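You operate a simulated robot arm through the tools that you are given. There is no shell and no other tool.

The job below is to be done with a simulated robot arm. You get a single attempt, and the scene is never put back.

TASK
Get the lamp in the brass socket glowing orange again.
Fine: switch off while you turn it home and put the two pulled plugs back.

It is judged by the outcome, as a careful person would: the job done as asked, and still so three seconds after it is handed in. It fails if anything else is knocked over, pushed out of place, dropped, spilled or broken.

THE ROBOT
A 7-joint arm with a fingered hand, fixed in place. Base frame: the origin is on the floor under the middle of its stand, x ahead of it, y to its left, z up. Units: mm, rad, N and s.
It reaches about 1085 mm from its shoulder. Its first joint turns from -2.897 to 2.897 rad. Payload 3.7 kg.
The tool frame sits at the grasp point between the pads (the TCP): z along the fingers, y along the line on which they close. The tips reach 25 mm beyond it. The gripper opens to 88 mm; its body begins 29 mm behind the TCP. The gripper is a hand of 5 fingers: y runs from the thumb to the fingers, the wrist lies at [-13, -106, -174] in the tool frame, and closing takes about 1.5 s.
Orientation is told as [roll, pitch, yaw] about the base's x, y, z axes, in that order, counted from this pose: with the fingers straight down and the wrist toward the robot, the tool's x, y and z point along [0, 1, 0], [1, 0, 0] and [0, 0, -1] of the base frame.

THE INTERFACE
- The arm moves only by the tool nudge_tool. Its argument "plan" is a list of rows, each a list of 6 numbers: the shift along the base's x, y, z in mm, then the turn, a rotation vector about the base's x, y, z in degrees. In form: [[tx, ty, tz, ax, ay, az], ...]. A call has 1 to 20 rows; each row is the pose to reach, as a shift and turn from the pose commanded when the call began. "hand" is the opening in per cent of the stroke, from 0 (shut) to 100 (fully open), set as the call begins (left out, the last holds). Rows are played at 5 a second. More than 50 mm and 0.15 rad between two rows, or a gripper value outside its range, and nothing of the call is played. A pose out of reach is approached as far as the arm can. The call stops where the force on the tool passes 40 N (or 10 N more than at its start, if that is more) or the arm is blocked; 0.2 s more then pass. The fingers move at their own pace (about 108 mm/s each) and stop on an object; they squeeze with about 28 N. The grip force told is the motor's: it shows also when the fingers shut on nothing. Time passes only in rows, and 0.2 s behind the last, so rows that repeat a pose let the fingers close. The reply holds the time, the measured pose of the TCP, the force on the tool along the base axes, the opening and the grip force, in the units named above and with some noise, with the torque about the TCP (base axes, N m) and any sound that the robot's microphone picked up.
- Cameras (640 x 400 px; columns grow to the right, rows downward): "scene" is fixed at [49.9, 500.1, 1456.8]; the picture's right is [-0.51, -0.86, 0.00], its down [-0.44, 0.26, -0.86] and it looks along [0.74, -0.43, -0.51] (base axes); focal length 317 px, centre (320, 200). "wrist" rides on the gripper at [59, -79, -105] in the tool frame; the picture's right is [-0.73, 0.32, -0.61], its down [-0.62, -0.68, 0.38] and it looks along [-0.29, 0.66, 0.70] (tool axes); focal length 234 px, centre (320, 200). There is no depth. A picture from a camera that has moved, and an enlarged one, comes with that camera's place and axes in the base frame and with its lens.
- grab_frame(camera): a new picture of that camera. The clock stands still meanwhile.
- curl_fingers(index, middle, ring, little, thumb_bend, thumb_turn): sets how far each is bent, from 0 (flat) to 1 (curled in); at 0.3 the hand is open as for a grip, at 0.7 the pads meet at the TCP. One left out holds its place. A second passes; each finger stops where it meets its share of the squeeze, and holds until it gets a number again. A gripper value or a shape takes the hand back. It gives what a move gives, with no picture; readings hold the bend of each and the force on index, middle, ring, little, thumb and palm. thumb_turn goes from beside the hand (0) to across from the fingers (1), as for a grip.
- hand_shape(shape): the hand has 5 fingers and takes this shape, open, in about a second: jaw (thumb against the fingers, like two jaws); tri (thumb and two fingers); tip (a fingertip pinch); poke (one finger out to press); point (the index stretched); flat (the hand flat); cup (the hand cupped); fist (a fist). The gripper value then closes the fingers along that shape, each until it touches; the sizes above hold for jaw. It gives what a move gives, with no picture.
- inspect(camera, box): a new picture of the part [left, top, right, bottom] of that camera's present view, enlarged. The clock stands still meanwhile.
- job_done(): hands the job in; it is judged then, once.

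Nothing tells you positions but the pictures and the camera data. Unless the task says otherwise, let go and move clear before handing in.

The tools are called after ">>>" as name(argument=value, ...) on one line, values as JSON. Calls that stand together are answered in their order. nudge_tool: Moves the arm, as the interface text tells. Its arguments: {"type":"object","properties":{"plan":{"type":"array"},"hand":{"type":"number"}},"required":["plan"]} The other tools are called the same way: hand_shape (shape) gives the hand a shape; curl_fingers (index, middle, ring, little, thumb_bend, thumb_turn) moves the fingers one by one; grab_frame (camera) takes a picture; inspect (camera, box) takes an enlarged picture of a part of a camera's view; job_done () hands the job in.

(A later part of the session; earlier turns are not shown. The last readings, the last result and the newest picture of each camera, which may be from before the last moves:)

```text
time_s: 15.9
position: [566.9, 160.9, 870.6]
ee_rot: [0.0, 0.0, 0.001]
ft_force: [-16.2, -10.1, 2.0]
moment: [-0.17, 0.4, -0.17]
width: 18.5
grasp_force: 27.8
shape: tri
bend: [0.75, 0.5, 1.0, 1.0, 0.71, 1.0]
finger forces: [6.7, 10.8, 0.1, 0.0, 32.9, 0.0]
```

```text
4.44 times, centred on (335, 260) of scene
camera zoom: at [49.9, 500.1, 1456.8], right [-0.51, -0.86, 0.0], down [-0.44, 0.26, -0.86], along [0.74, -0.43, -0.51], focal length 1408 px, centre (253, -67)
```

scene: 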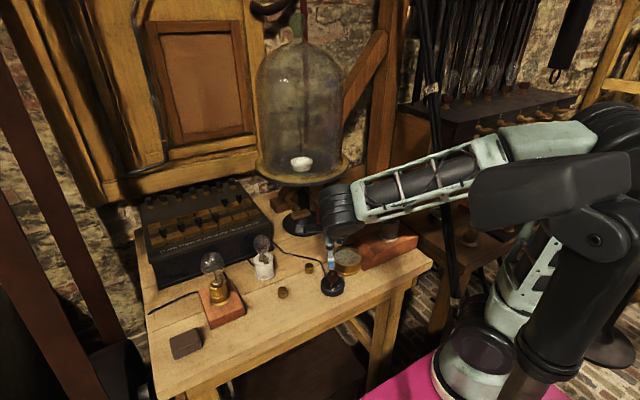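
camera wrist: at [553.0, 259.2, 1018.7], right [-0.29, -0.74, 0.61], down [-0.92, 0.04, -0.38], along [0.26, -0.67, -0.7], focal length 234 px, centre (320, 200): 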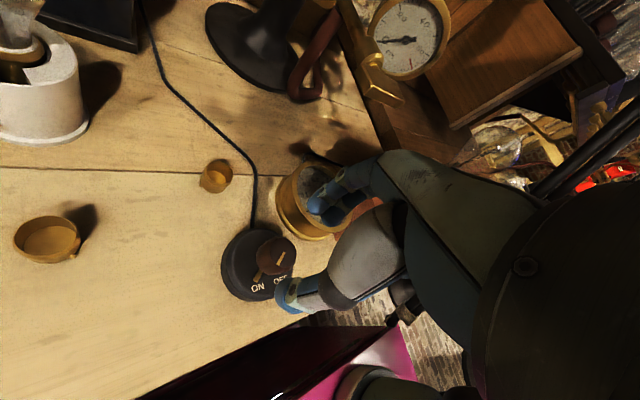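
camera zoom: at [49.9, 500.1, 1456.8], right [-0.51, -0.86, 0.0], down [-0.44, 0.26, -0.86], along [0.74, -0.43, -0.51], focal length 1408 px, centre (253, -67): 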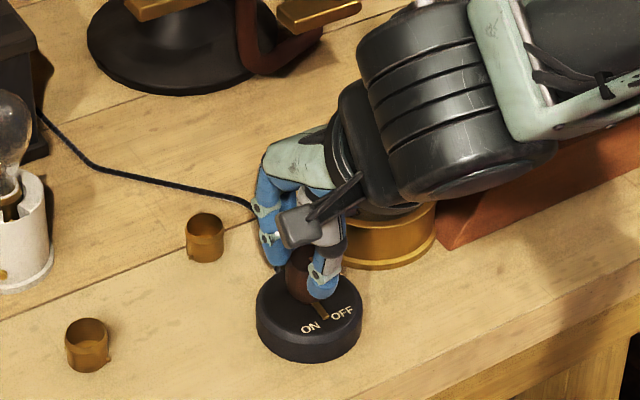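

The knob is turning with the hand, the base stays put, and the pointer is halfway. There's some side load, so I'll shift slightly toward the knob axis while turning the remaining 45°.

>>> nudge_tool(plan=[[-2, -2, 0, 0, 0, 0], [-2, -3, 0, 0, 0, 7], [-2, -3.5, 0, 0, 0, 14], [-2, -4, 0, 0, 0, 21], [-2, -4.5, 0, 0, 0, 28], [-2, -5, 0, 0, 0, 35], [-2, -5.5, 0, 0, 0, 42], [-2, -5.5, 0, 0, 0, 46], [-2, -5.5, 0, 0, 0, 46]])

>>> inspect(camera="wrist", box=[220, 160, 400, 340])

>>> inspect(camera="scene", box=[305, 215, 365, 305])

```text
time_s: 17.9
position: [565.8, 156.2, 871.9]
ee_rot: [-0.001, -0.002, 0.802]
ft_force: [-7.0, -18.1, -2.2]
moment: [-0.38, 0.22, -0.1]
width: 18.0
grasp_force: 28.0
shape: tri
bend: [0.75, 0.51, 1.0, 1.0, 0.71, 1.0]
finger forces: [7.3, 10.3, 0.0, 0.0, 32.7, 0.0]
```

```text
2.22 times, centred on (310, 250) of wrist
camera zoom: at [468.2, 141.5, 975.6], right [0.75, -0.27, 0.61], down [-0.03, -0.92, -0.38], along [0.66, 0.27, -0.7], focal length 520 px, centre (342, 89)
```

zoom: 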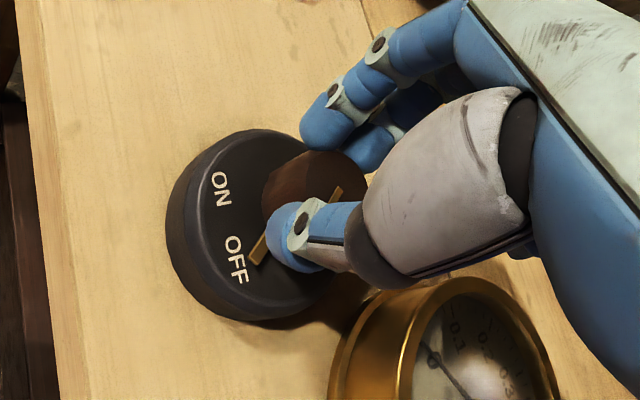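

```text
4.44 times, centred on (335, 260) of scene
camera zoom: at [49.9, 500.1, 1456.8], right [-0.51, -0.86, 0.0], down [-0.44, 0.26, -0.86], along [0.74, -0.43, -0.51], focal length 1408 px, centre (253, -67)
```

zoom: 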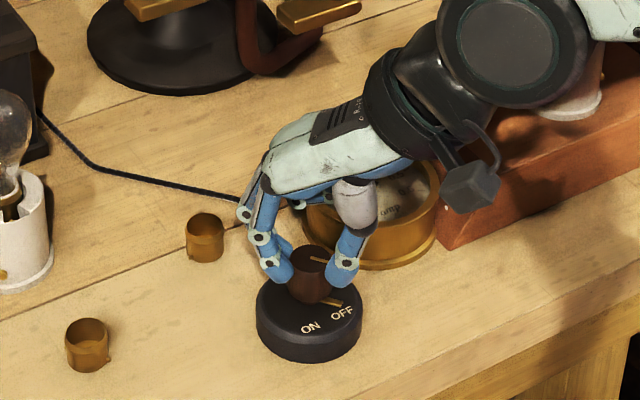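

The pointer now lies at OFF. I'll turn a few degrees further to feel for the stop and make sure it is fully home.

>>> nudge_tool(plan=[[0, -1, 0, 0, 0, 4], [0, -1, 0, 0, 0, 7], [0, -1, 0, 0, 0, 7]])

>>> inspect(camera="wrist", box=[220, 160, 400, 340])

>>> inspect(camera="scene", box=[320, 255, 350, 300])

```text
time_s: 18.7
position: [567.5, 154.2, 870.9]
ee_rot: [0.0, -0.002, 0.926]
ft_force: [-6.7, -14.3, 1.6]
moment: [-0.37, 0.27, -0.06]
width: 18.1
grasp_force: 28.4
shape: tri
bend: [0.75, 0.52, 1.0, 1.0, 0.71, 1.0]
finger forces: [9.2, 10.7, 0.0, 0.1, 32.4, 0.1]
```

```text
2.22 times, centred on (310, 250) of wrist
camera zoom: at [471.9, 128.7, 975.2], right [0.77, -0.18, 0.61], down [0.09, -0.92, -0.38], along [0.63, 0.35, -0.7], focal length 520 px, centre (342, 89)
```

zoom: 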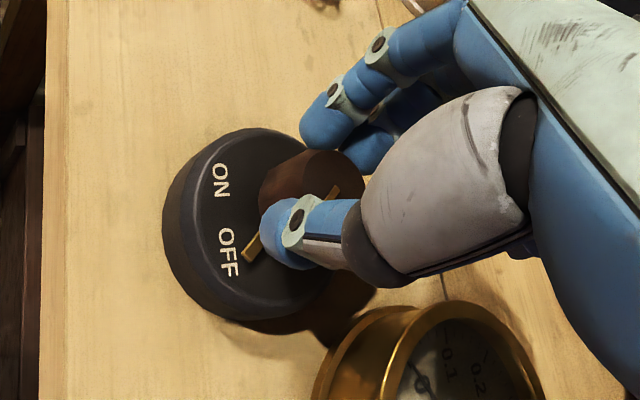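

```text
8.89 times, centred on (335, 278) of scene
camera zoom: at [49.9, 500.1, 1456.8], right [-0.51, -0.86, 0.0], down [-0.44, 0.26, -0.86], along [0.74, -0.43, -0.51], focal length 2815 px, centre (187, -489)
```

zoom: 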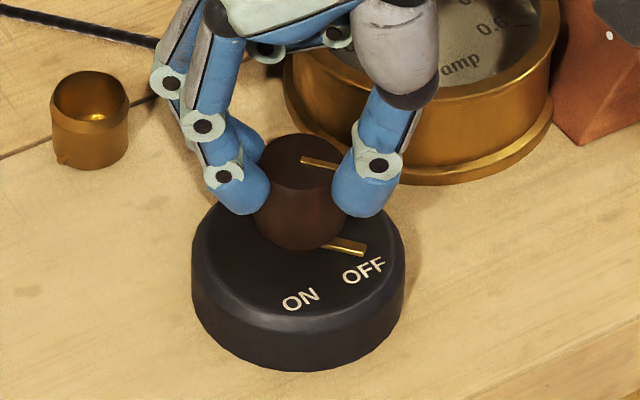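

The pointer is now the mirror image of its ON position, so it is at OFF. I'll release, lift straight up and verify.

>>> nudge_tool(plan=[[0, 0, 0, 0, 0, 0], [0, 0, 0, 0, 0, 0], [0, 0, 0, 0, 0, 0], [0, 0, 15, 0, 0, 0], [0, 0, 45, 0, 0, 0], [0, 0, 90, 0, 0, 0], [0, 0, 90, 0, 0, 0]], hand=60)

>>> grab_frame(camera="wrist")

>>> inspect(camera="scene", box=[305, 215, 365, 305])

```text
time_s: 20.3
position: [565.3, 158.2, 963.0]
ee_rot: [0.0, 0.0, 0.923]
ft_force: [-0.7, 0.7, 0.0]
moment: [0.02, 0.03, 0.02]
width: 52.4
grasp_force: 0.1
shape: tri
bend: [0.74, 0.41, 0.99, 0.99, 0.65, 1.0]
finger forces: [0.0, 0.1, 0.1, 0.1, 0.0, 0.0]
```

```text
taken
camera wrist: at [471.1, 131.2, 1066.8], right [0.77, -0.18, 0.61], down [0.09, -0.92, -0.38], along [0.63, 0.35, -0.7], focal length 234 px, centre (320, 200)
```

wrist: 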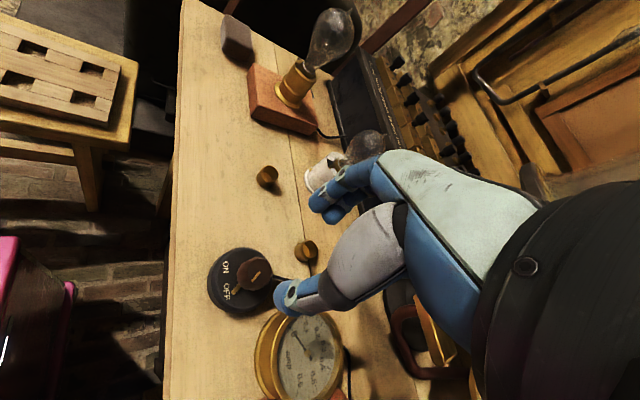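

```text
4.44 times, centred on (335, 260) of scene
camera zoom: at [49.9, 500.1, 1456.8], right [-0.51, -0.86, 0.0], down [-0.44, 0.26, -0.86], along [0.74, -0.43, -0.51], focal length 1408 px, centre (253, -67)
```

zoom: 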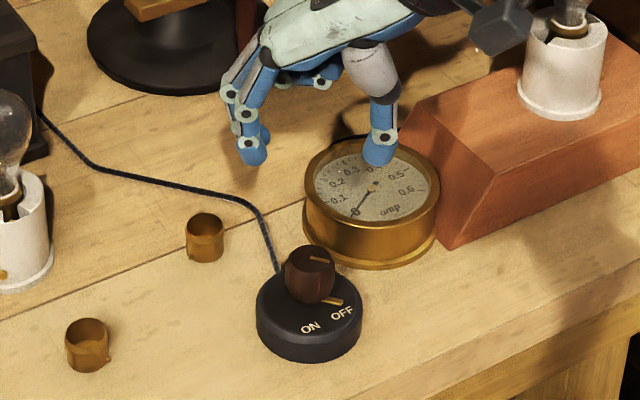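

>>> inspect(camera="wrist", box=[195, 235, 285, 325])

>>> inspect(camera="wrist", box=[235, 0, 375, 140])

```text
4.44 times, centred on (240, 280) of wrist
camera zoom: at [471.1, 131.2, 1066.8], right [0.77, -0.18, 0.61], down [0.09, -0.92, -0.38], along [0.63, 0.35, -0.7], focal length 1041 px, centre (676, -156)
```

zoom: 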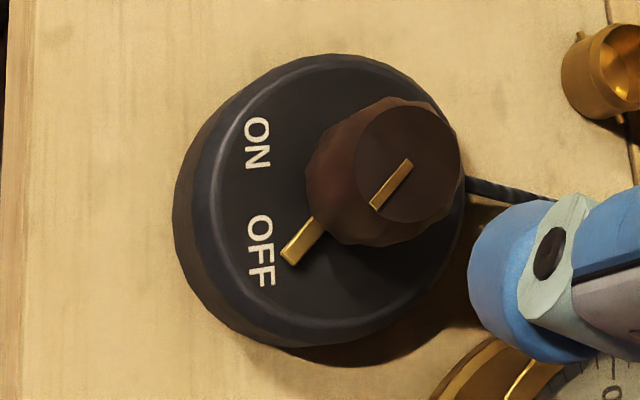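

```text
2.86 times, centred on (305, 70) of wrist
camera zoom: at [471.1, 131.2, 1066.8], right [0.77, -0.18, 0.61], down [0.09, -0.92, -0.38], along [0.63, 0.35, -0.7], focal length 669 px, centre (363, 571)
```

zoom: 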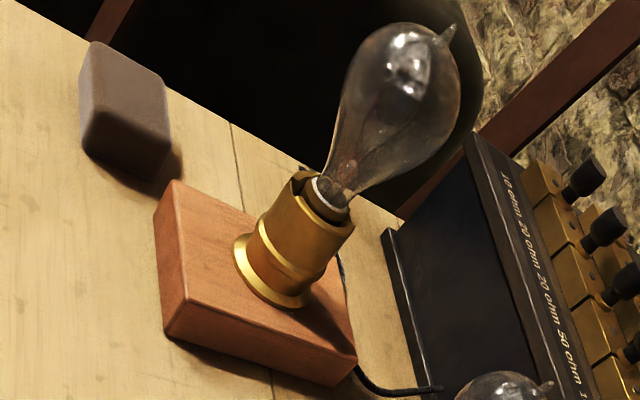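

The pointer sits squarely at OFF and the base hasn't moved. Next is the lamp: I'll rise, switch to the jaw shape, and go above the bulb at about (660, 437), whose globe centre is at z≈945.

>>> nudge_tool(plan=[[0, 0, 45, 0, 0, 0], [0, 0, 90, 0, 0, -4], [13, 40, 100, 0, 0, -8], [26, 80, 100, 0, 0, -13], [39, 120, 100, 0, 0, -18], [52, 160, 100, 0, 0, -23], [65, 200, 100, 0, 0, -28], [78, 240, 100, 0, 0, -33], [94, 277, 100, 0, 0, -33], [94, 277, 100, 0, 0, -33], [94, 277, 100, 0, 0, -33]])

>>> hand_shape(shape="jaw")

>>> grab_frame(camera="wrist")

>>> grab_frame(camera="scene")

```text
time_s: 22.7
position: [660.7, 432.3, 1061.3]
ee_rot: [0.001, 0.0, 0.346]
ft_force: [0.5, 0.5, 0.7]
moment: [0.02, -0.02, -0.03]
width: 52.5
grasp_force: 0.2
shape: tri
bend: [0.74, 0.41, 0.99, 0.99, 0.65, 1.0]
finger forces: [0.0, 0.0, 0.0, 0.0, 0.1, 0.0]
```

```text
time_s: 23.6
position: [661.0, 431.7, 1061.4]
ee_rot: [0.0, 0.001, 0.348]
ft_force: [0.0, 1.0, -0.6]
moment: [0.02, -0.01, 0.0]
width: 88.0
grasp_force: 0.0
shape: jaw
bend: [0.3, 0.3, 0.3, 0.3, 0.3, 0.98]
finger forces: [0.0, 0.0, 0.0, 0.1, 0.0, 0.1]
```

```text
taken
camera wrist: at [565.9, 462.0, 1166.2], right [0.55, -0.57, 0.61], down [-0.43, -0.82, -0.38], along [0.72, -0.05, -0.7], focal length 234 px, centre (320, 200)
```

wrist: 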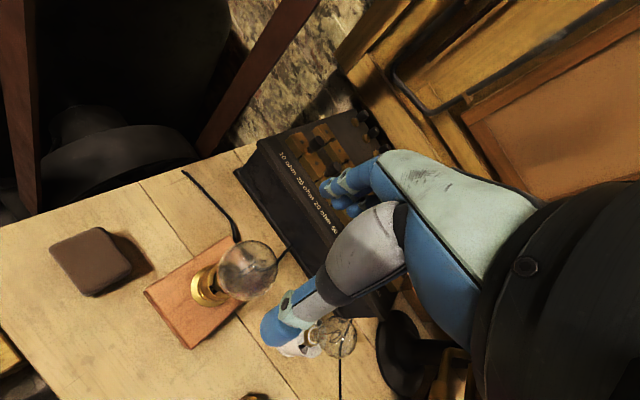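

```text
taken
```

scene: 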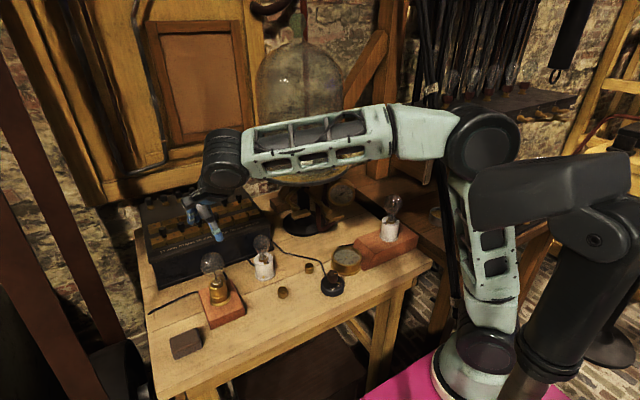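

>>> inspect(camera="wrist", box=[180, 225, 290, 325])

>>> inspect(camera="wrist", box=[230, 100, 410, 240])

```text
4.00 times, centred on (235, 275) of wrist
camera zoom: at [565.9, 462.0, 1166.2], right [0.55, -0.57, 0.61], down [-0.43, -0.82, -0.38], along [0.72, -0.05, -0.7], focal length 937 px, centre (660, -100)
```

zoom: 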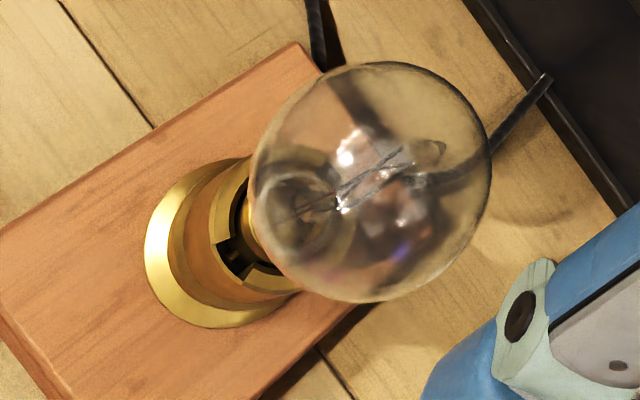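

```text
2.86 times, centred on (320, 170) of wrist
camera zoom: at [565.9, 462.0, 1166.2], right [0.55, -0.57, 0.61], down [-0.43, -0.82, -0.38], along [0.72, -0.05, -0.7], focal length 669 px, centre (320, 286)
```

zoom: 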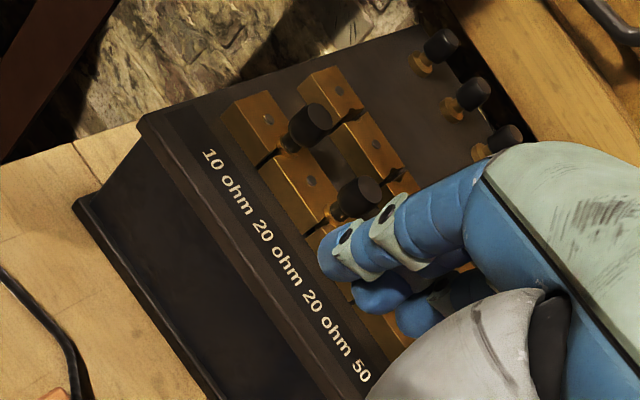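

The bulb axis from three views is about (659, 436.5), with the globe about 57 mm across and its nib at z≈977. I'll descend around it with the hand fully open, pausing partway to check.

>>> nudge_tool(plan=[[-2, 4.5, -20, 0, 0, 0], [-2, 4.5, -45, 0, 0, 0], [-2, 4.5, -60, 0, 0, 0], [-2, 4.5, -60, 0, 0, 0], [-2, 4.5, -60, 0, 0, 0]], hand=100)

>>> grab_frame(camera="wrist")

>>> inspect(camera="scene", box=[180, 190, 270, 310])

```text
time_s: 24.8
position: [656.7, 436.3, 1001.5]
ee_rot: [0.001, 0.0, 0.349]
ft_force: [-0.4, -1.5, -0.2]
moment: [0.0, 0.03, 0.0]
width: 87.8
grasp_force: 0.0
shape: jaw
bend: [0.3, 0.3, 0.3, 0.3, 0.3, 0.98]
finger forces: [0.0, 0.0, 0.0, 0.1, 0.0, 0.0]
```

```text
taken
camera wrist: at [563.0, 466.1, 1106.7], right [0.55, -0.57, 0.61], down [-0.43, -0.82, -0.38], along [0.72, -0.05, -0.7], focal length 234 px, centre (320, 200)
```

wrist: 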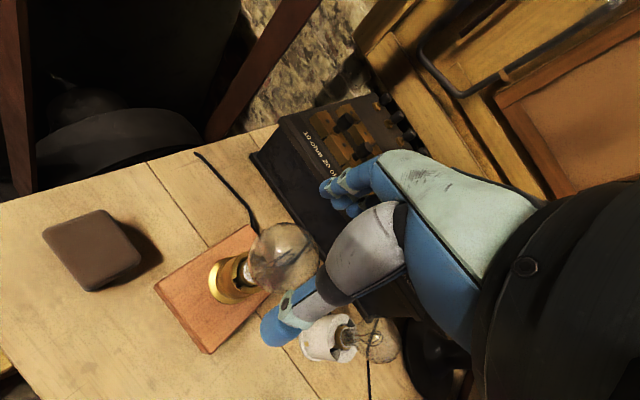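

```text
3.33 times, centred on (225, 250) of scene
camera zoom: at [49.9, 500.1, 1456.8], right [-0.51, -0.86, 0.0], down [-0.44, 0.26, -0.86], along [0.74, -0.43, -0.51], focal length 1056 px, centre (637, 33)
```

zoom: 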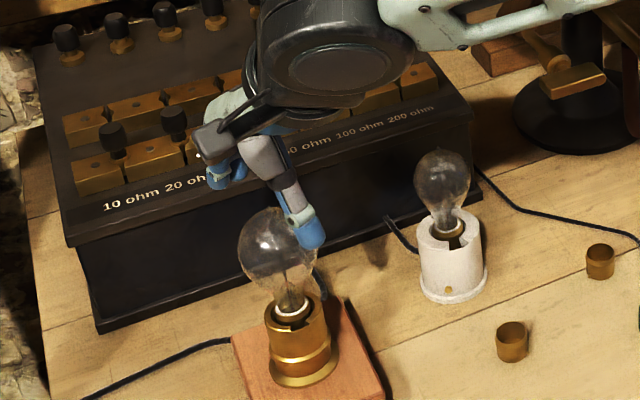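

The bulb appears where predicted, within 1–2 mm. I'll continue down to TCP z≈953 with a small x correction.

>>> nudge_tool(plan=[[1, 0, -12, 0, 0, 0], [2, 0, -24, 0, 0, 0], [2, 0, -36, 0, 0, 0], [2, 0, -47, 0, 0, 0], [2, 0, -47, 0, 0, 0], [2, 0, -47, 0, 0, 0]])

>>> grab_frame(camera="wrist")

>>> inspect(camera="scene", box=[180, 190, 270, 310])

```text
time_s: 26.2
position: [659.5, 438.0, 953.4]
ee_rot: [-0.001, 0.0, 0.348]
ft_force: [-0.2, -0.4, -0.1]
moment: [0.0, -0.01, 0.01]
width: 88.0
grasp_force: 0.1
shape: jaw
bend: [0.3, 0.3, 0.3, 0.3, 0.3, 0.98]
finger forces: [0.0, 0.0, 0.0, 0.0, 0.1, 0.0]
```

```text
taken
camera wrist: at [564.9, 466.9, 1058.9], right [0.55, -0.57, 0.61], down [-0.43, -0.82, -0.38], along [0.72, -0.05, -0.7], focal length 234 px, centre (320, 200)
```

wrist: 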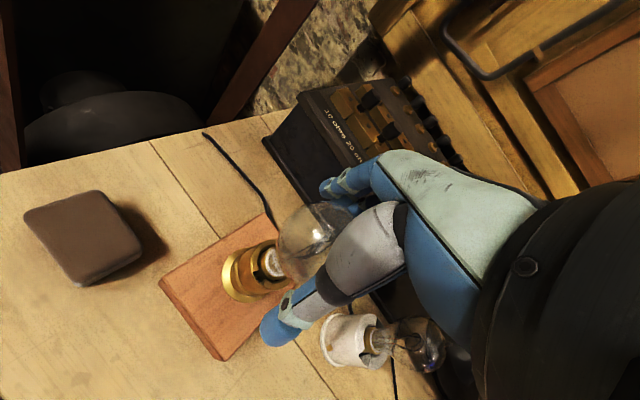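

```text
3.33 times, centred on (225, 250) of scene
camera zoom: at [49.9, 500.1, 1456.8], right [-0.51, -0.86, 0.0], down [-0.44, 0.26, -0.86], along [0.74, -0.43, -0.51], focal length 1056 px, centre (637, 33)
```

zoom: 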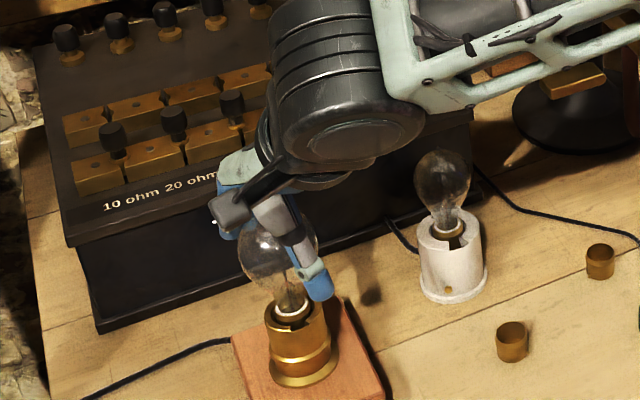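

>>> inspect(camera="wrist", box=[215, 190, 345, 310])

>>> inspect(camera="wrist", box=[235, 240, 295, 300])

>>> inspect(camera="wrist", box=[315, 300, 405, 380])

```text
3.33 times, centred on (280, 250) of wrist
camera zoom: at [564.9, 466.9, 1058.9], right [0.55, -0.57, 0.61], down [-0.43, -0.82, -0.38], along [0.72, -0.05, -0.7], focal length 781 px, centre (453, 33)
```

zoom: 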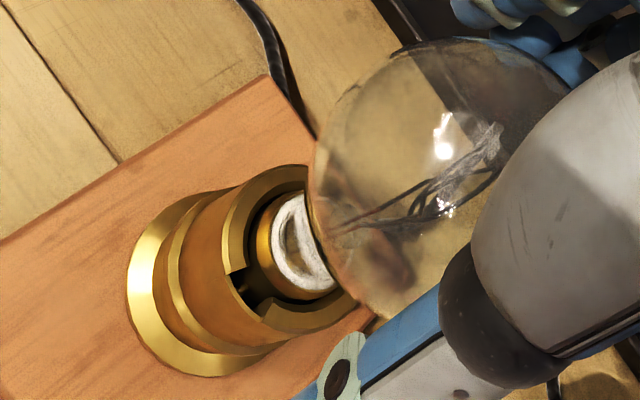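

```text
6.67 times, centred on (265, 270) of wrist
camera zoom: at [564.9, 466.9, 1058.9], right [0.55, -0.57, 0.61], down [-0.43, -0.82, -0.38], along [0.72, -0.05, -0.7], focal length 1561 px, centre (687, -267)
```

zoom: 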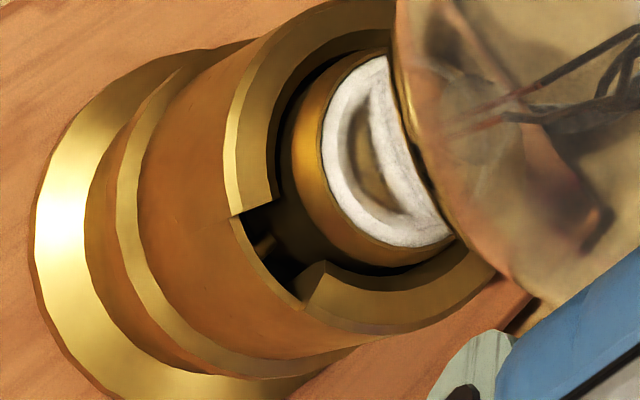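

```text
5.00 times, centred on (360, 340) of wrist
camera zoom: at [564.9, 466.9, 1058.9], right [0.55, -0.57, 0.61], down [-0.43, -0.82, -0.38], along [0.72, -0.05, -0.7], focal length 1171 px, centre (120, -500)
```

zoom: 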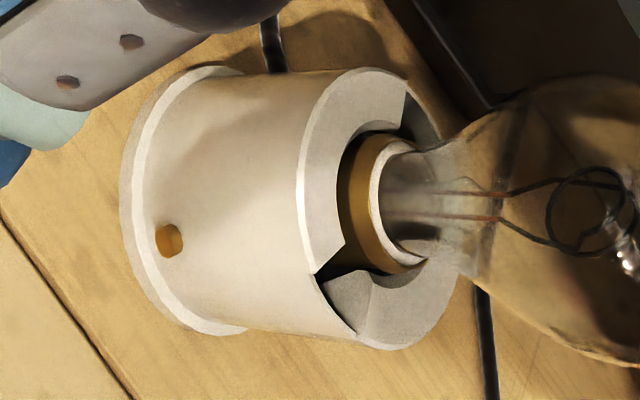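

I can see the lamp's pin sitting in the open bayonet slot, near its clockwise side. So the lamp needs to be turned, probably clockwise, under the lip. I'll grip the bulb now.

>>> nudge_tool(plan=[[0, 0, 0, 0, 0, 0], [0, 0, 0, 0, 0, 0], [0, 0, 0, 0, 0, 0], [0, 0, 0, 0, 0, 0], [0, 0, 0, 0, 0, 0], [0, 0, 0, 0, 0, 0]], hand=0)

>>> inspect(camera="wrist", box=[215, 170, 355, 320])

>>> inspect(camera="scene", box=[180, 210, 260, 310])

```text
time_s: 27.6
position: [660.2, 435.9, 954.0]
ee_rot: [-0.002, 0.001, 0.348]
ft_force: [-0.3, -0.5, 0.6]
moment: [0.0, 0.02, 0.01]
width: 41.5
grasp_force: 27.8
shape: jaw
bend: [0.74, 0.45, 0.49, 0.46, 0.71, 1.0]
finger forces: [13.2, 7.7, 3.2, 0.0, 24.5, 0.0]
```

```text
2.67 times, centred on (285, 245) of wrist
camera zoom: at [564.9, 466.9, 1059.0], right [0.55, -0.57, 0.61], down [-0.43, -0.82, -0.38], along [0.72, -0.05, -0.7], focal length 624 px, centre (413, 80)
```

zoom: 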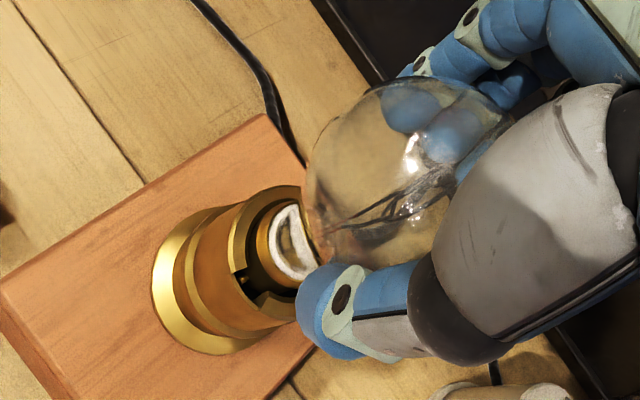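

```text
4.00 times, centred on (220, 260) of scene
camera zoom: at [49.9, 500.1, 1456.8], right [-0.51, -0.86, 0.0], down [-0.44, 0.26, -0.86], along [0.74, -0.43, -0.51], focal length 1267 px, centre (720, -40)
```

zoom: 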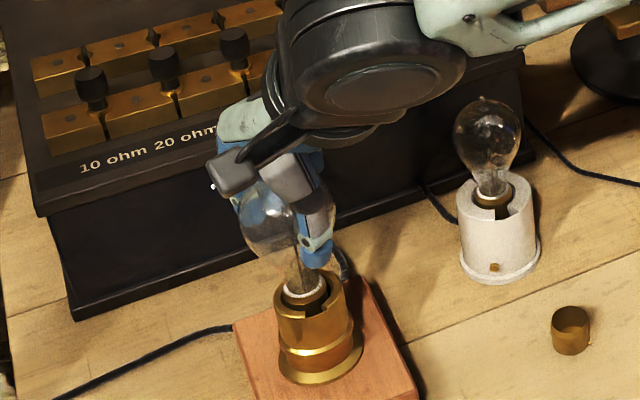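

The grip is steady with nearly no net force. I'll turn clockwise about 20° with a slight downward bias and check the torque and the pin.

>>> nudge_tool(plan=[[0, 0, -1, 0, 0, -5], [0, 0, -1.5, 0, 0, -10], [0, 0, -2, 0, 0, -15], [0, 0, -2, 0, 0, -20], [0, 0, -2, 0, 0, -20]])

>>> inspect(camera="wrist", box=[215, 170, 355, 320])

>>> inspect(camera="wrist", box=[235, 240, 295, 300])

>>> inspect(camera="scene", box=[190, 250, 250, 310])

```text
time_s: 28.8
position: [660.3, 437.3, 950.8]
ee_rot: [0.003, -0.002, -0.002]
ft_force: [1.1, 1.9, 12.0]
moment: [-0.01, -0.14, 0.04]
width: 42.0
grasp_force: 28.2
shape: jaw
bend: [0.74, 0.45, 0.49, 0.46, 0.72, 0.99]
finger forces: [13.3, 7.9, 3.1, 0.1, 24.6, 0.0]
```

```text
2.67 times, centred on (285, 245) of wrist
camera zoom: at [580.7, 496.8, 1056.6], right [0.32, -0.73, 0.61], down [-0.68, -0.62, -0.38], along [0.66, -0.29, -0.7], focal length 624 px, centre (413, 80)
```

zoom: 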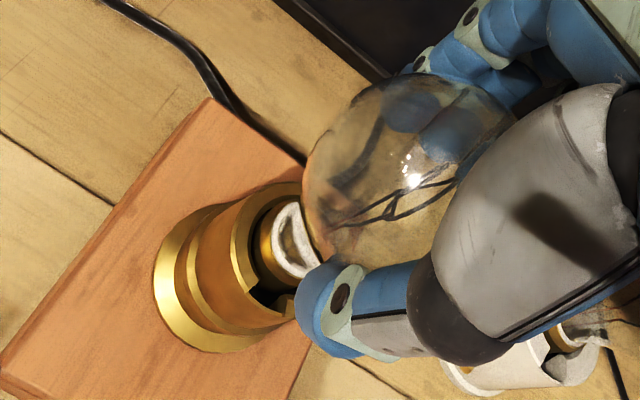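

```text
6.67 times, centred on (265, 270) of wrist
camera zoom: at [580.7, 496.8, 1056.6], right [0.32, -0.73, 0.61], down [-0.68, -0.62, -0.38], along [0.66, -0.29, -0.7], focal length 1561 px, centre (687, -267)
```

zoom: 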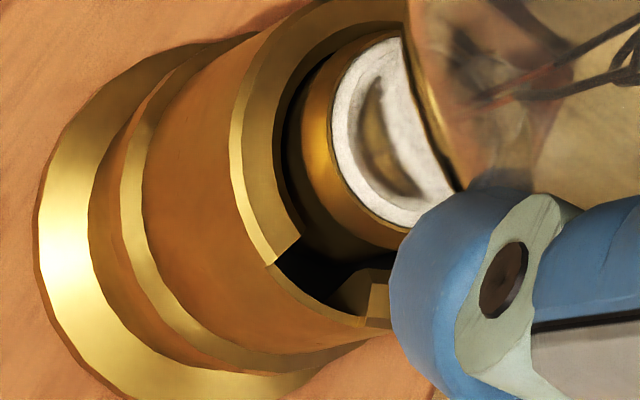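

```text
6.67 times, centred on (220, 280) of scene
camera zoom: at [49.9, 500.1, 1456.8], right [-0.51, -0.86, 0.0], down [-0.44, 0.26, -0.86], along [0.74, -0.43, -0.51], focal length 2112 px, centre (987, -333)
```

zoom: 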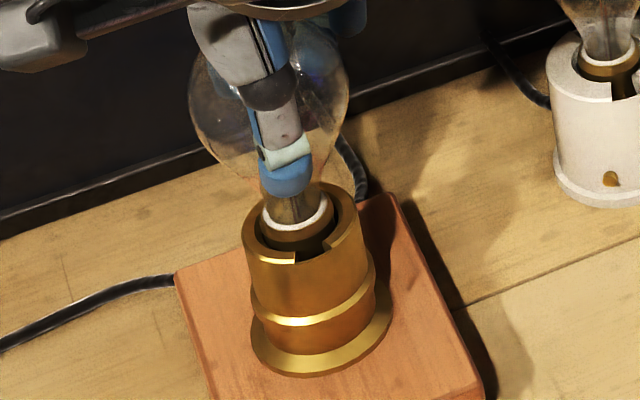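

The pin has slid under the clockwise lip, so this is the right direction and the turning torque is low. I'll keep turning clockwise until I feel the stop.

>>> nudge_tool(plan=[[0, 0, 0, 0, 0, -5], [0, 0, 0, 0, 0, -10], [0, 0, 0, 0, 0, -15], [0, 0, 0, 0, 0, -20], [0, 0, 0, 0, 0, -20]])

>>> inspect(camera="wrist", box=[215, 170, 355, 320])

>>> inspect(camera="scene", box=[190, 250, 250, 310])

```text
time_s: 30.0
position: [660.5, 435.3, 950.7]
ee_rot: [0.001, 0.001, -0.35]
ft_force: [2.9, 0.3, 13.6]
moment: [-0.05, -0.15, 0.1]
width: 41.8
grasp_force: 27.7
shape: jaw
bend: [0.74, 0.45, 0.5, 0.46, 0.72, 1.0]
finger forces: [13.6, 8.6, 3.1, 0.0, 24.2, 0.1]
```

```text
2.67 times, centred on (285, 245) of wrist
camera zoom: at [605.2, 520.0, 1056.0], right [0.05, -0.79, 0.61], down [-0.85, -0.35, -0.38], along [0.52, -0.5, -0.7], focal length 624 px, centre (413, 80)
```

zoom: 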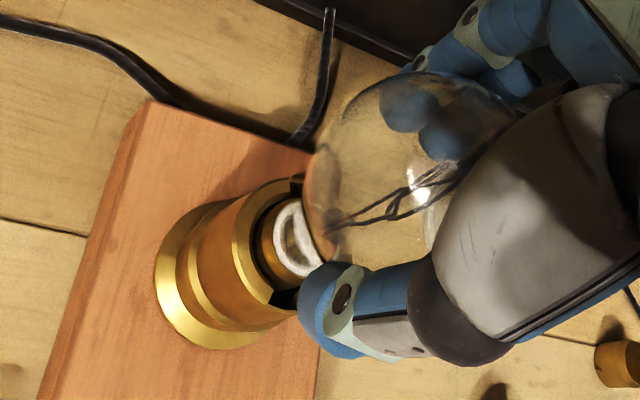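

```text
6.67 times, centred on (220, 280) of scene
camera zoom: at [49.9, 500.1, 1456.8], right [-0.51, -0.86, 0.0], down [-0.44, 0.26, -0.86], along [0.74, -0.43, -0.51], focal length 2112 px, centre (987, -333)
```

zoom: 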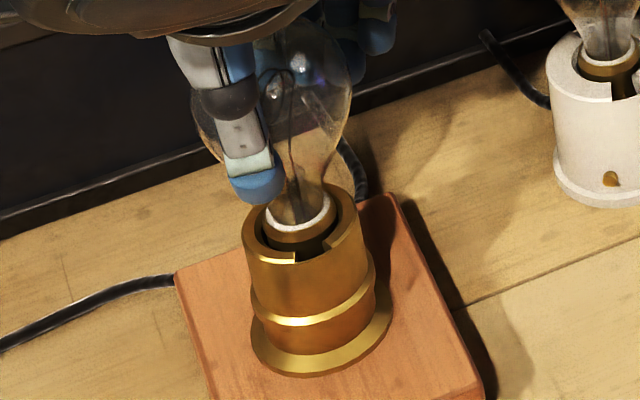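

The filament is still turning with the hand and the torque is rising slightly. I'll continue clockwise.

>>> nudge_tool(plan=[[0, 0, 0, 0, 0, -5], [0, 0, 0, 0, 0, -10], [0, 0, 0, 0, 0, -15], [0, 0, 0, 0, 0, -20], [0, 0, 0, 0, 0, -20]])

>>> inspect(camera="wrist", box=[215, 170, 355, 320])

>>> inspect(camera="scene", box=[190, 250, 250, 310])

```text
time_s: 31.2
position: [660.1, 435.6, 950.6]
ee_rot: [0.0, -0.001, -0.702]
ft_force: [2.1, -0.3, 7.8]
moment: [-0.08, -0.07, 0.03]
width: 41.6
grasp_force: 28.0
shape: jaw
bend: [0.74, 0.45, 0.5, 0.46, 0.72, 1.0]
finger forces: [13.9, 8.7, 3.4, 0.1, 24.7, 0.1]
```

```text
2.67 times, centred on (285, 245) of wrist
camera zoom: at [637.2, 533.6, 1056.1], right [-0.22, -0.76, 0.61], down [-0.92, -0.04, -0.38], along [0.32, -0.65, -0.7], focal length 624 px, centre (413, 80)
```

zoom: 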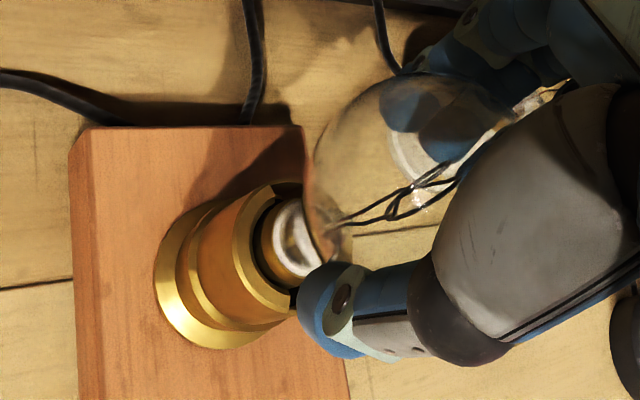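

```text
6.67 times, centred on (220, 280) of scene
camera zoom: at [49.9, 500.1, 1456.8], right [-0.51, -0.86, 0.0], down [-0.44, 0.26, -0.86], along [0.74, -0.43, -0.51], focal length 2112 px, centre (987, -333)
```

zoom: 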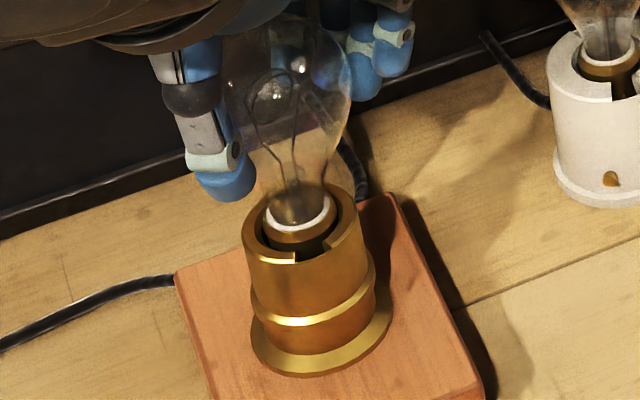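

Total turn so far is 60°, and the bulb is still following the hand freely. I'll go another 15–20° while watching for the stop.

>>> nudge_tool(plan=[[0, 0, 0, 0, 0, -5], [0, 0, 0, 0, 0, -10], [0, 0, 0, 0, 0, -15], [0, 0, 0, 0, 0, -20], [0, 0, 0, 0, 0, -20]])

>>> inspect(camera="wrist", box=[215, 170, 355, 320])

>>> inspect(camera="scene", box=[190, 250, 250, 310])

```text
time_s: 32.4
position: [660.2, 436.5, 950.9]
ee_rot: [0.0, 0.001, -1.049]
ft_force: [0.9, 0.3, 6.4]
moment: [-0.05, -0.06, 0.06]
width: 41.7
grasp_force: 27.7
shape: jaw
bend: [0.74, 0.45, 0.5, 0.46, 0.72, 1.0]
finger forces: [13.7, 8.7, 3.3, 0.1, 24.7, 0.0]
```

```text
2.67 times, centred on (285, 245) of wrist
camera zoom: at [671.9, 535.3, 1056.1], right [-0.47, -0.64, 0.61], down [-0.88, 0.28, -0.38], along [0.08, -0.71, -0.7], focal length 624 px, centre (413, 80)
```

zoom: 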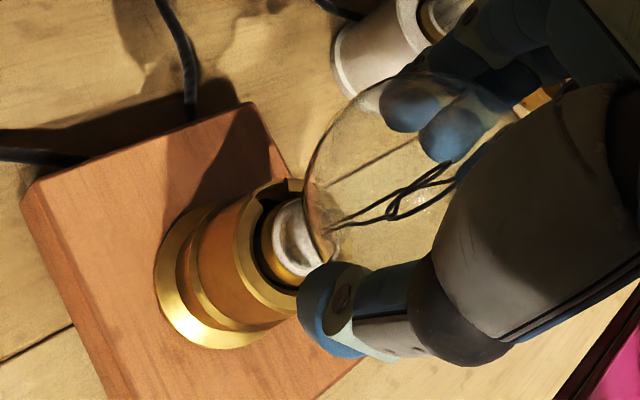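

```text
6.67 times, centred on (220, 280) of scene
camera zoom: at [49.9, 500.1, 1456.8], right [-0.51, -0.86, 0.0], down [-0.44, 0.26, -0.86], along [0.74, -0.43, -0.51], focal length 2112 px, centre (987, -333)
```

zoom: 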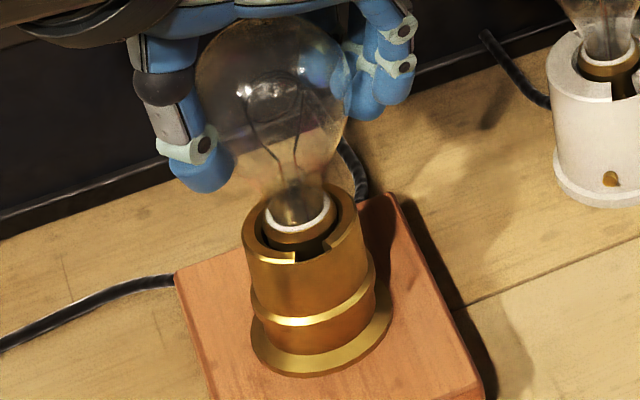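

The bulb has turned 80° with the hand and there is still no stop. I'll continue in small steps and watch the torque.

>>> nudge_tool(plan=[[0, 0, 0, 0, 0, -4], [0, 0, 0, 0, 0, -8], [0, 0, 0, 0, 0, -12], [0, 0, 0, 0, 0, -12]])

>>> inspect(camera="wrist", box=[215, 170, 355, 320])

>>> inspect(camera="scene", box=[200, 265, 240, 305])

>>> grab_frame(camera="scene")

```text
time_s: 33.4
position: [659.6, 436.1, 951.4]
ee_rot: [-0.001, 0.0, -1.259]
ft_force: [2.0, -0.2, 4.1]
moment: [-0.07, -0.03, 0.03]
width: 41.6
grasp_force: 28.0
shape: jaw
bend: [0.74, 0.45, 0.5, 0.46, 0.72, 1.0]
finger forces: [14.1, 8.4, 3.3, 0.1, 24.8, 0.0]
```

```text
2.67 times, centred on (285, 245) of wrist
camera zoom: at [690.7, 530.8, 1056.2], right [-0.59, -0.53, 0.61], down [-0.8, 0.46, -0.38], along [-0.07, -0.71, -0.7], focal length 624 px, centre (413, 80)
```

zoom: 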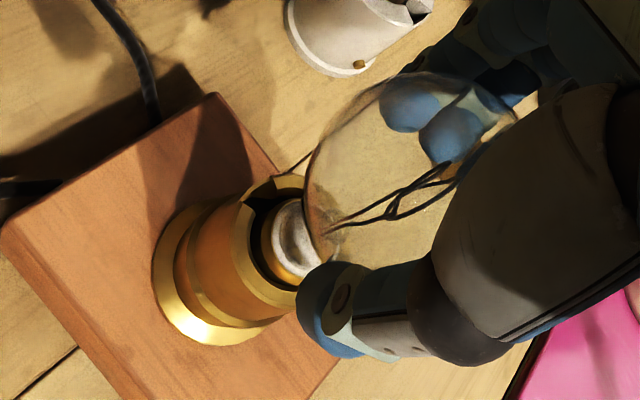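

```text
10.00 times, centred on (220, 285) of scene
camera zoom: at [49.9, 500.1, 1456.8], right [-0.51, -0.86, 0.0], down [-0.44, 0.26, -0.86], along [0.74, -0.43, -0.51], focal length 3167 px, centre (1320, -650)
```

zoom: 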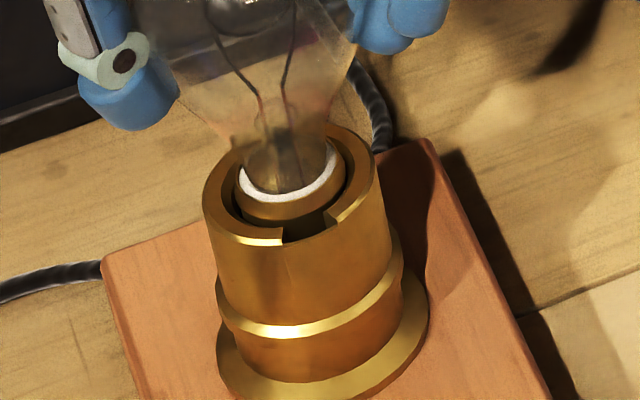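

```text
taken
```

scene: 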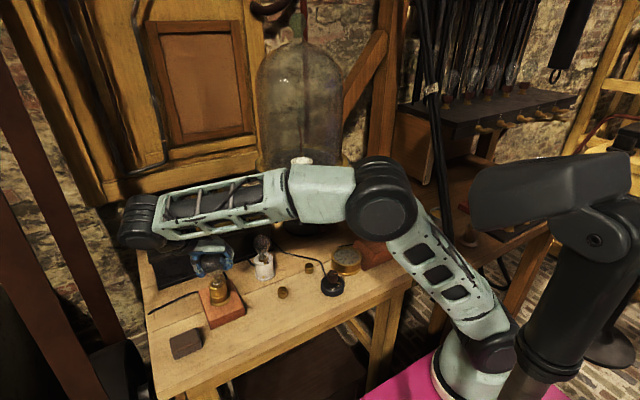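

>>> nudge_tool(plan=[[0, 0, 0, 0, 0, -4], [0, 0, 0, 0, 0, -8], [0, 0, 0, 0, 0, -12], [0, 0, 0, 0, 0, -12]])

>>> inspect(camera="wrist", box=[215, 170, 355, 320])

>>> inspect(camera="scene", box=[200, 265, 240, 305])

```text
time_s: 34.4
position: [661.4, 436.7, 951.8]
ee_rot: [0.0, 0.0, -1.467]
ft_force: [0.5, -0.5, 1.5]
moment: [-0.05, -0.01, 0.12]
width: 41.8
grasp_force: 28.4
shape: jaw
bend: [0.74, 0.45, 0.5, 0.46, 0.72, 1.0]
finger forces: [13.9, 8.9, 3.6, 0.0, 25.5, 0.0]
```

```text
2.67 times, centred on (285, 245) of wrist
camera zoom: at [710.0, 522.1, 1056.3], right [-0.69, -0.4, 0.61], down [-0.69, 0.61, -0.38], along [-0.22, -0.68, -0.7], focal length 624 px, centre (413, 80)
```

zoom: 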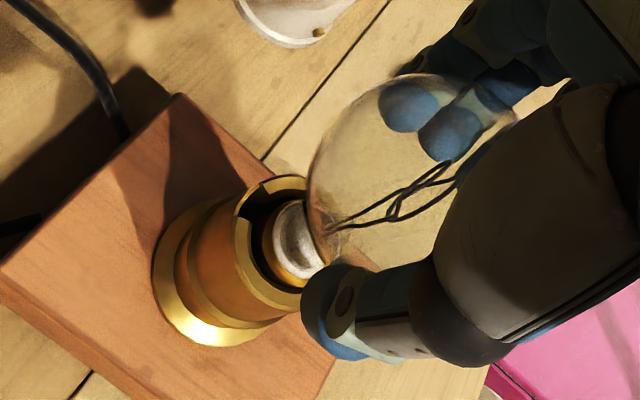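

```text
10.00 times, centred on (220, 285) of scene
camera zoom: at [49.9, 500.1, 1456.8], right [-0.51, -0.86, 0.0], down [-0.44, 0.26, -0.86], along [0.74, -0.43, -0.51], focal length 3167 px, centre (1320, -650)
```

zoom: 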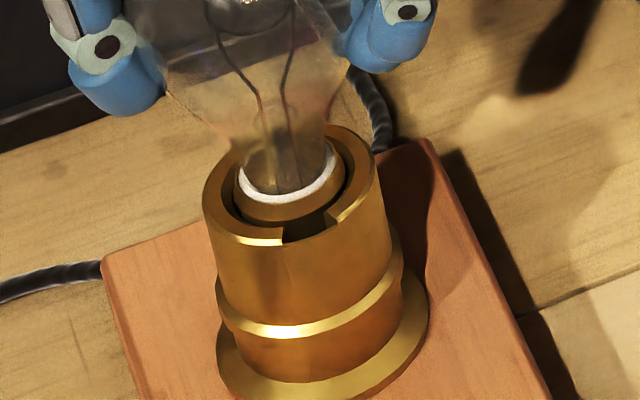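

>>> nudge_tool(plan=[[0, 0, 0, 0, 0, -4], [0, 0, 0, 0, 0, -8], [0, 0, 0, 0, 0, -12], [0, 0, 0, 0, 0, -12]])

>>> inspect(camera="wrist", box=[215, 170, 355, 320])

>>> inspect(camera="scene", box=[190, 240, 250, 300])

```text
time_s: 35.4
position: [661.3, 436.7, 951.7]
ee_rot: [0.001, 0.0, -1.676]
ft_force: [9.4, -3.0, -1.0]
moment: [-0.16, -0.23, 0.37]
width: 41.1
grasp_force: 27.9
shape: jaw
bend: [0.74, 0.43, 0.47, 0.46, 0.72, 1.0]
finger forces: [17.0, 7.9, 2.7, 0.0, 24.5, 0.1]
```

```text
2.67 times, centred on (285, 245) of wrist
camera zoom: at [727.3, 510.6, 1056.2], right [-0.76, -0.24, 0.61], down [-0.55, 0.74, -0.38], along [-0.36, -0.62, -0.7], focal length 624 px, centre (413, 80)
```

zoom: 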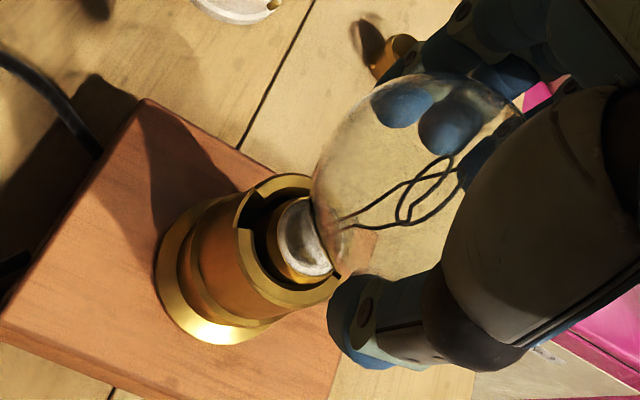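

```text
6.67 times, centred on (220, 270) of scene
camera zoom: at [49.9, 500.1, 1456.8], right [-0.51, -0.86, 0.0], down [-0.44, 0.26, -0.86], along [0.74, -0.43, -0.51], focal length 2112 px, centre (987, -267)
```

zoom: 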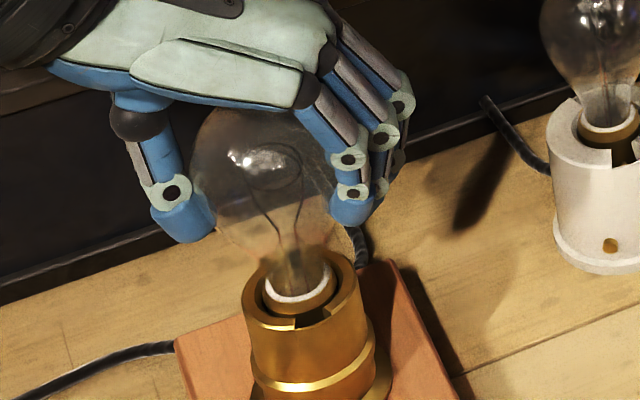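

Now the torque jumped to 0.37 Nm and the bulb stopped while the hand slipped on it, so the lamp is at its end stop. I'll open the hand, lift clear and check.

>>> nudge_tool(plan=[[0, 0, 0, 0, 0, 0], [0, 0, 0, 0, 0, 0], [0, 0, 0, 0, 0, 0], [0, 0, 0, 0, 0, 0], [0, 0, 15, 0, 0, 0], [0, 0, 40, 0, 0, 0], [0, 0, 85, 0, 0, 0], [0, 0, 125, 0, 0, 0], [0, 0, 125, 0, 0, 0]], hand=100)

>>> grab_frame(camera="scene")

>>> inspect(camera="scene", box=[190, 240, 250, 300])

>>> grab_frame(camera="wrist")

```text
time_s: 37.4
position: [655.8, 430.0, 1001.3]
ee_rot: [0.003, -0.009, -1.673]
ft_force: [-0.3, -0.3, -0.1]
moment: [0.0, -0.02, 0.01]
width: 87.5
grasp_force: 0.1
shape: jaw
bend: [0.3, 0.3, 0.3, 0.3, 0.3, 0.98]
finger forces: [0.0, 0.1, 0.0, 0.1, 0.0, 0.0]
out of reach, approached as far as the arm can: row 7, 8, 9
```

```text
taken
```

scene: 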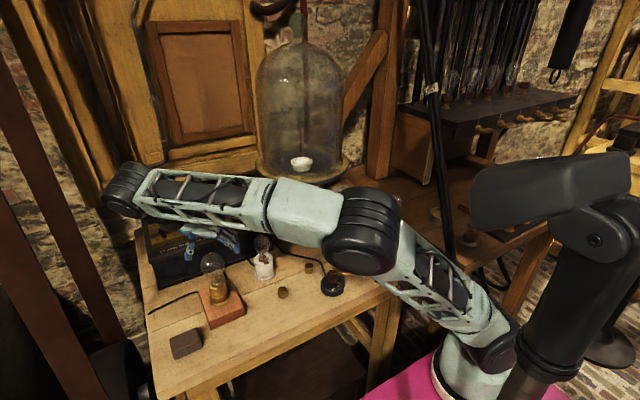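

```text
6.67 times, centred on (220, 270) of scene
camera zoom: at [49.9, 500.1, 1456.8], right [-0.51, -0.86, 0.0], down [-0.44, 0.26, -0.86], along [0.74, -0.43, -0.51], focal length 2112 px, centre (987, -267)
```

zoom: 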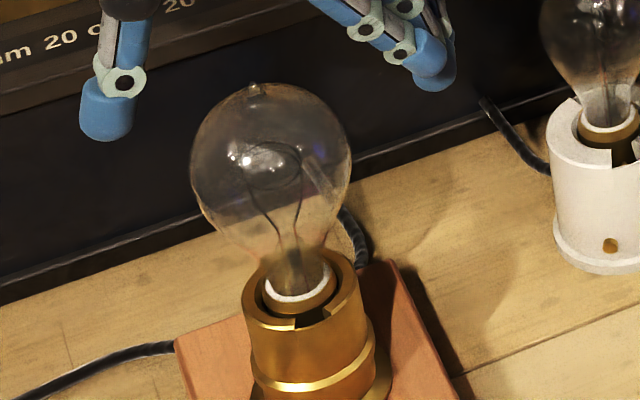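

```text
taken
camera wrist: at [720.3, 505.0, 1106.6], right [-0.76, -0.24, 0.61], down [-0.55, 0.74, -0.39], along [-0.35, -0.63, -0.69], focal length 234 px, centre (320, 200)
```

wrist: 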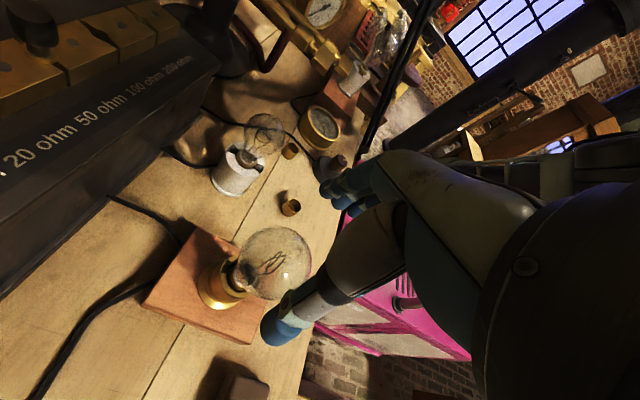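

The lamp stays upright and in its new orientation. The arm reached its limit while rising at this yaw, so I'll unwind the yaw next. First a close look at the lamp.

>>> inspect(camera="wrist", box=[180, 210, 330, 330])

>>> inspect(camera="scene", box=[200, 265, 240, 305])

>>> nudge_tool(plan=[[0, 0, 0, 0, 0, 8], [0, 0, 0, 0, 0, 16], [0, 0, 0, 0, 0, 24], [0, 0, 0, 0, 0, 32], [0, 0, 0, 0, 0, 40], [0, 0, 0, 0, 0, 48], [0, 0, 0, 0, 0, 56], [0, 0, 0, 0, 0, 56]])

>>> grab_frame(camera="scene")

```text
3.33 times, centred on (255, 270) of wrist
camera zoom: at [720.3, 505.0, 1106.6], right [-0.76, -0.24, 0.61], down [-0.55, 0.74, -0.39], along [-0.35, -0.63, -0.69], focal length 781 px, centre (537, -33)
```

zoom: 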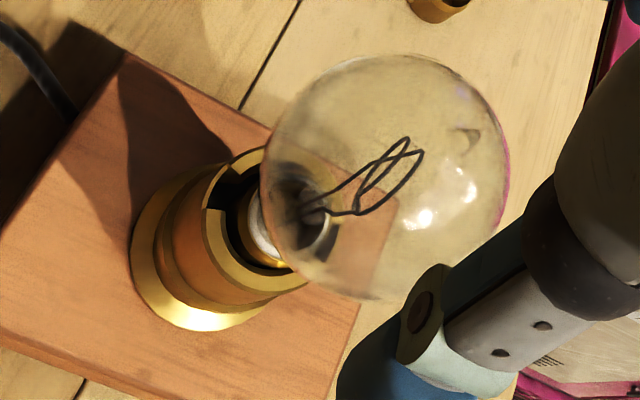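

```text
10.00 times, centred on (220, 285) of scene
camera zoom: at [49.9, 500.1, 1456.8], right [-0.51, -0.86, 0.0], down [-0.44, 0.26, -0.86], along [0.74, -0.43, -0.51], focal length 3167 px, centre (1320, -650)
```

zoom: 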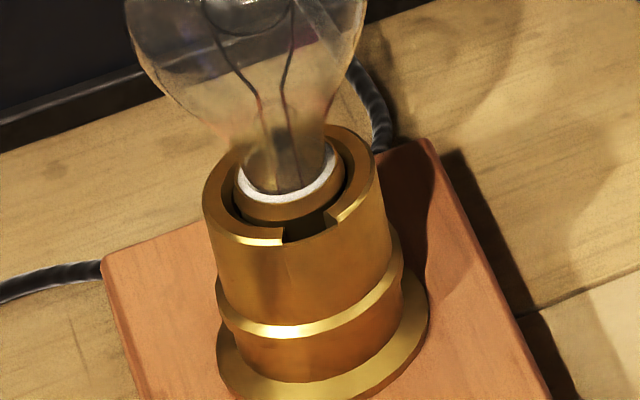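

```text
time_s: 39.2
position: [656.7, 429.4, 998.5]
ee_rot: [-0.001, 0.001, -0.698]
ft_force: [0.2, -0.5, -0.4]
moment: [0.0, 0.02, 0.01]
width: 87.6
grasp_force: 0.1
shape: jaw
bend: [0.3, 0.3, 0.3, 0.3, 0.3, 0.98]
finger forces: [0.1, 0.0, 0.0, 0.1, 0.0, 0.0]
```

```text
taken
```

scene: 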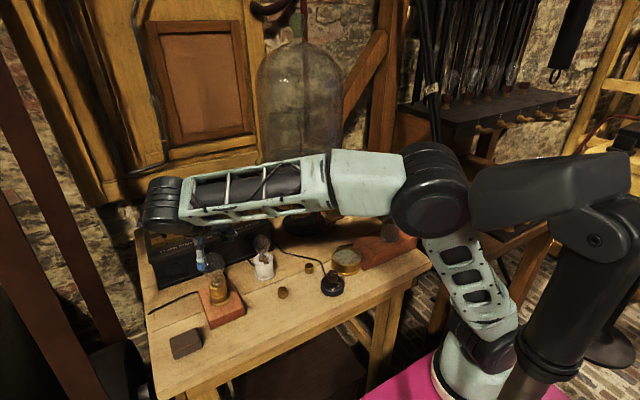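

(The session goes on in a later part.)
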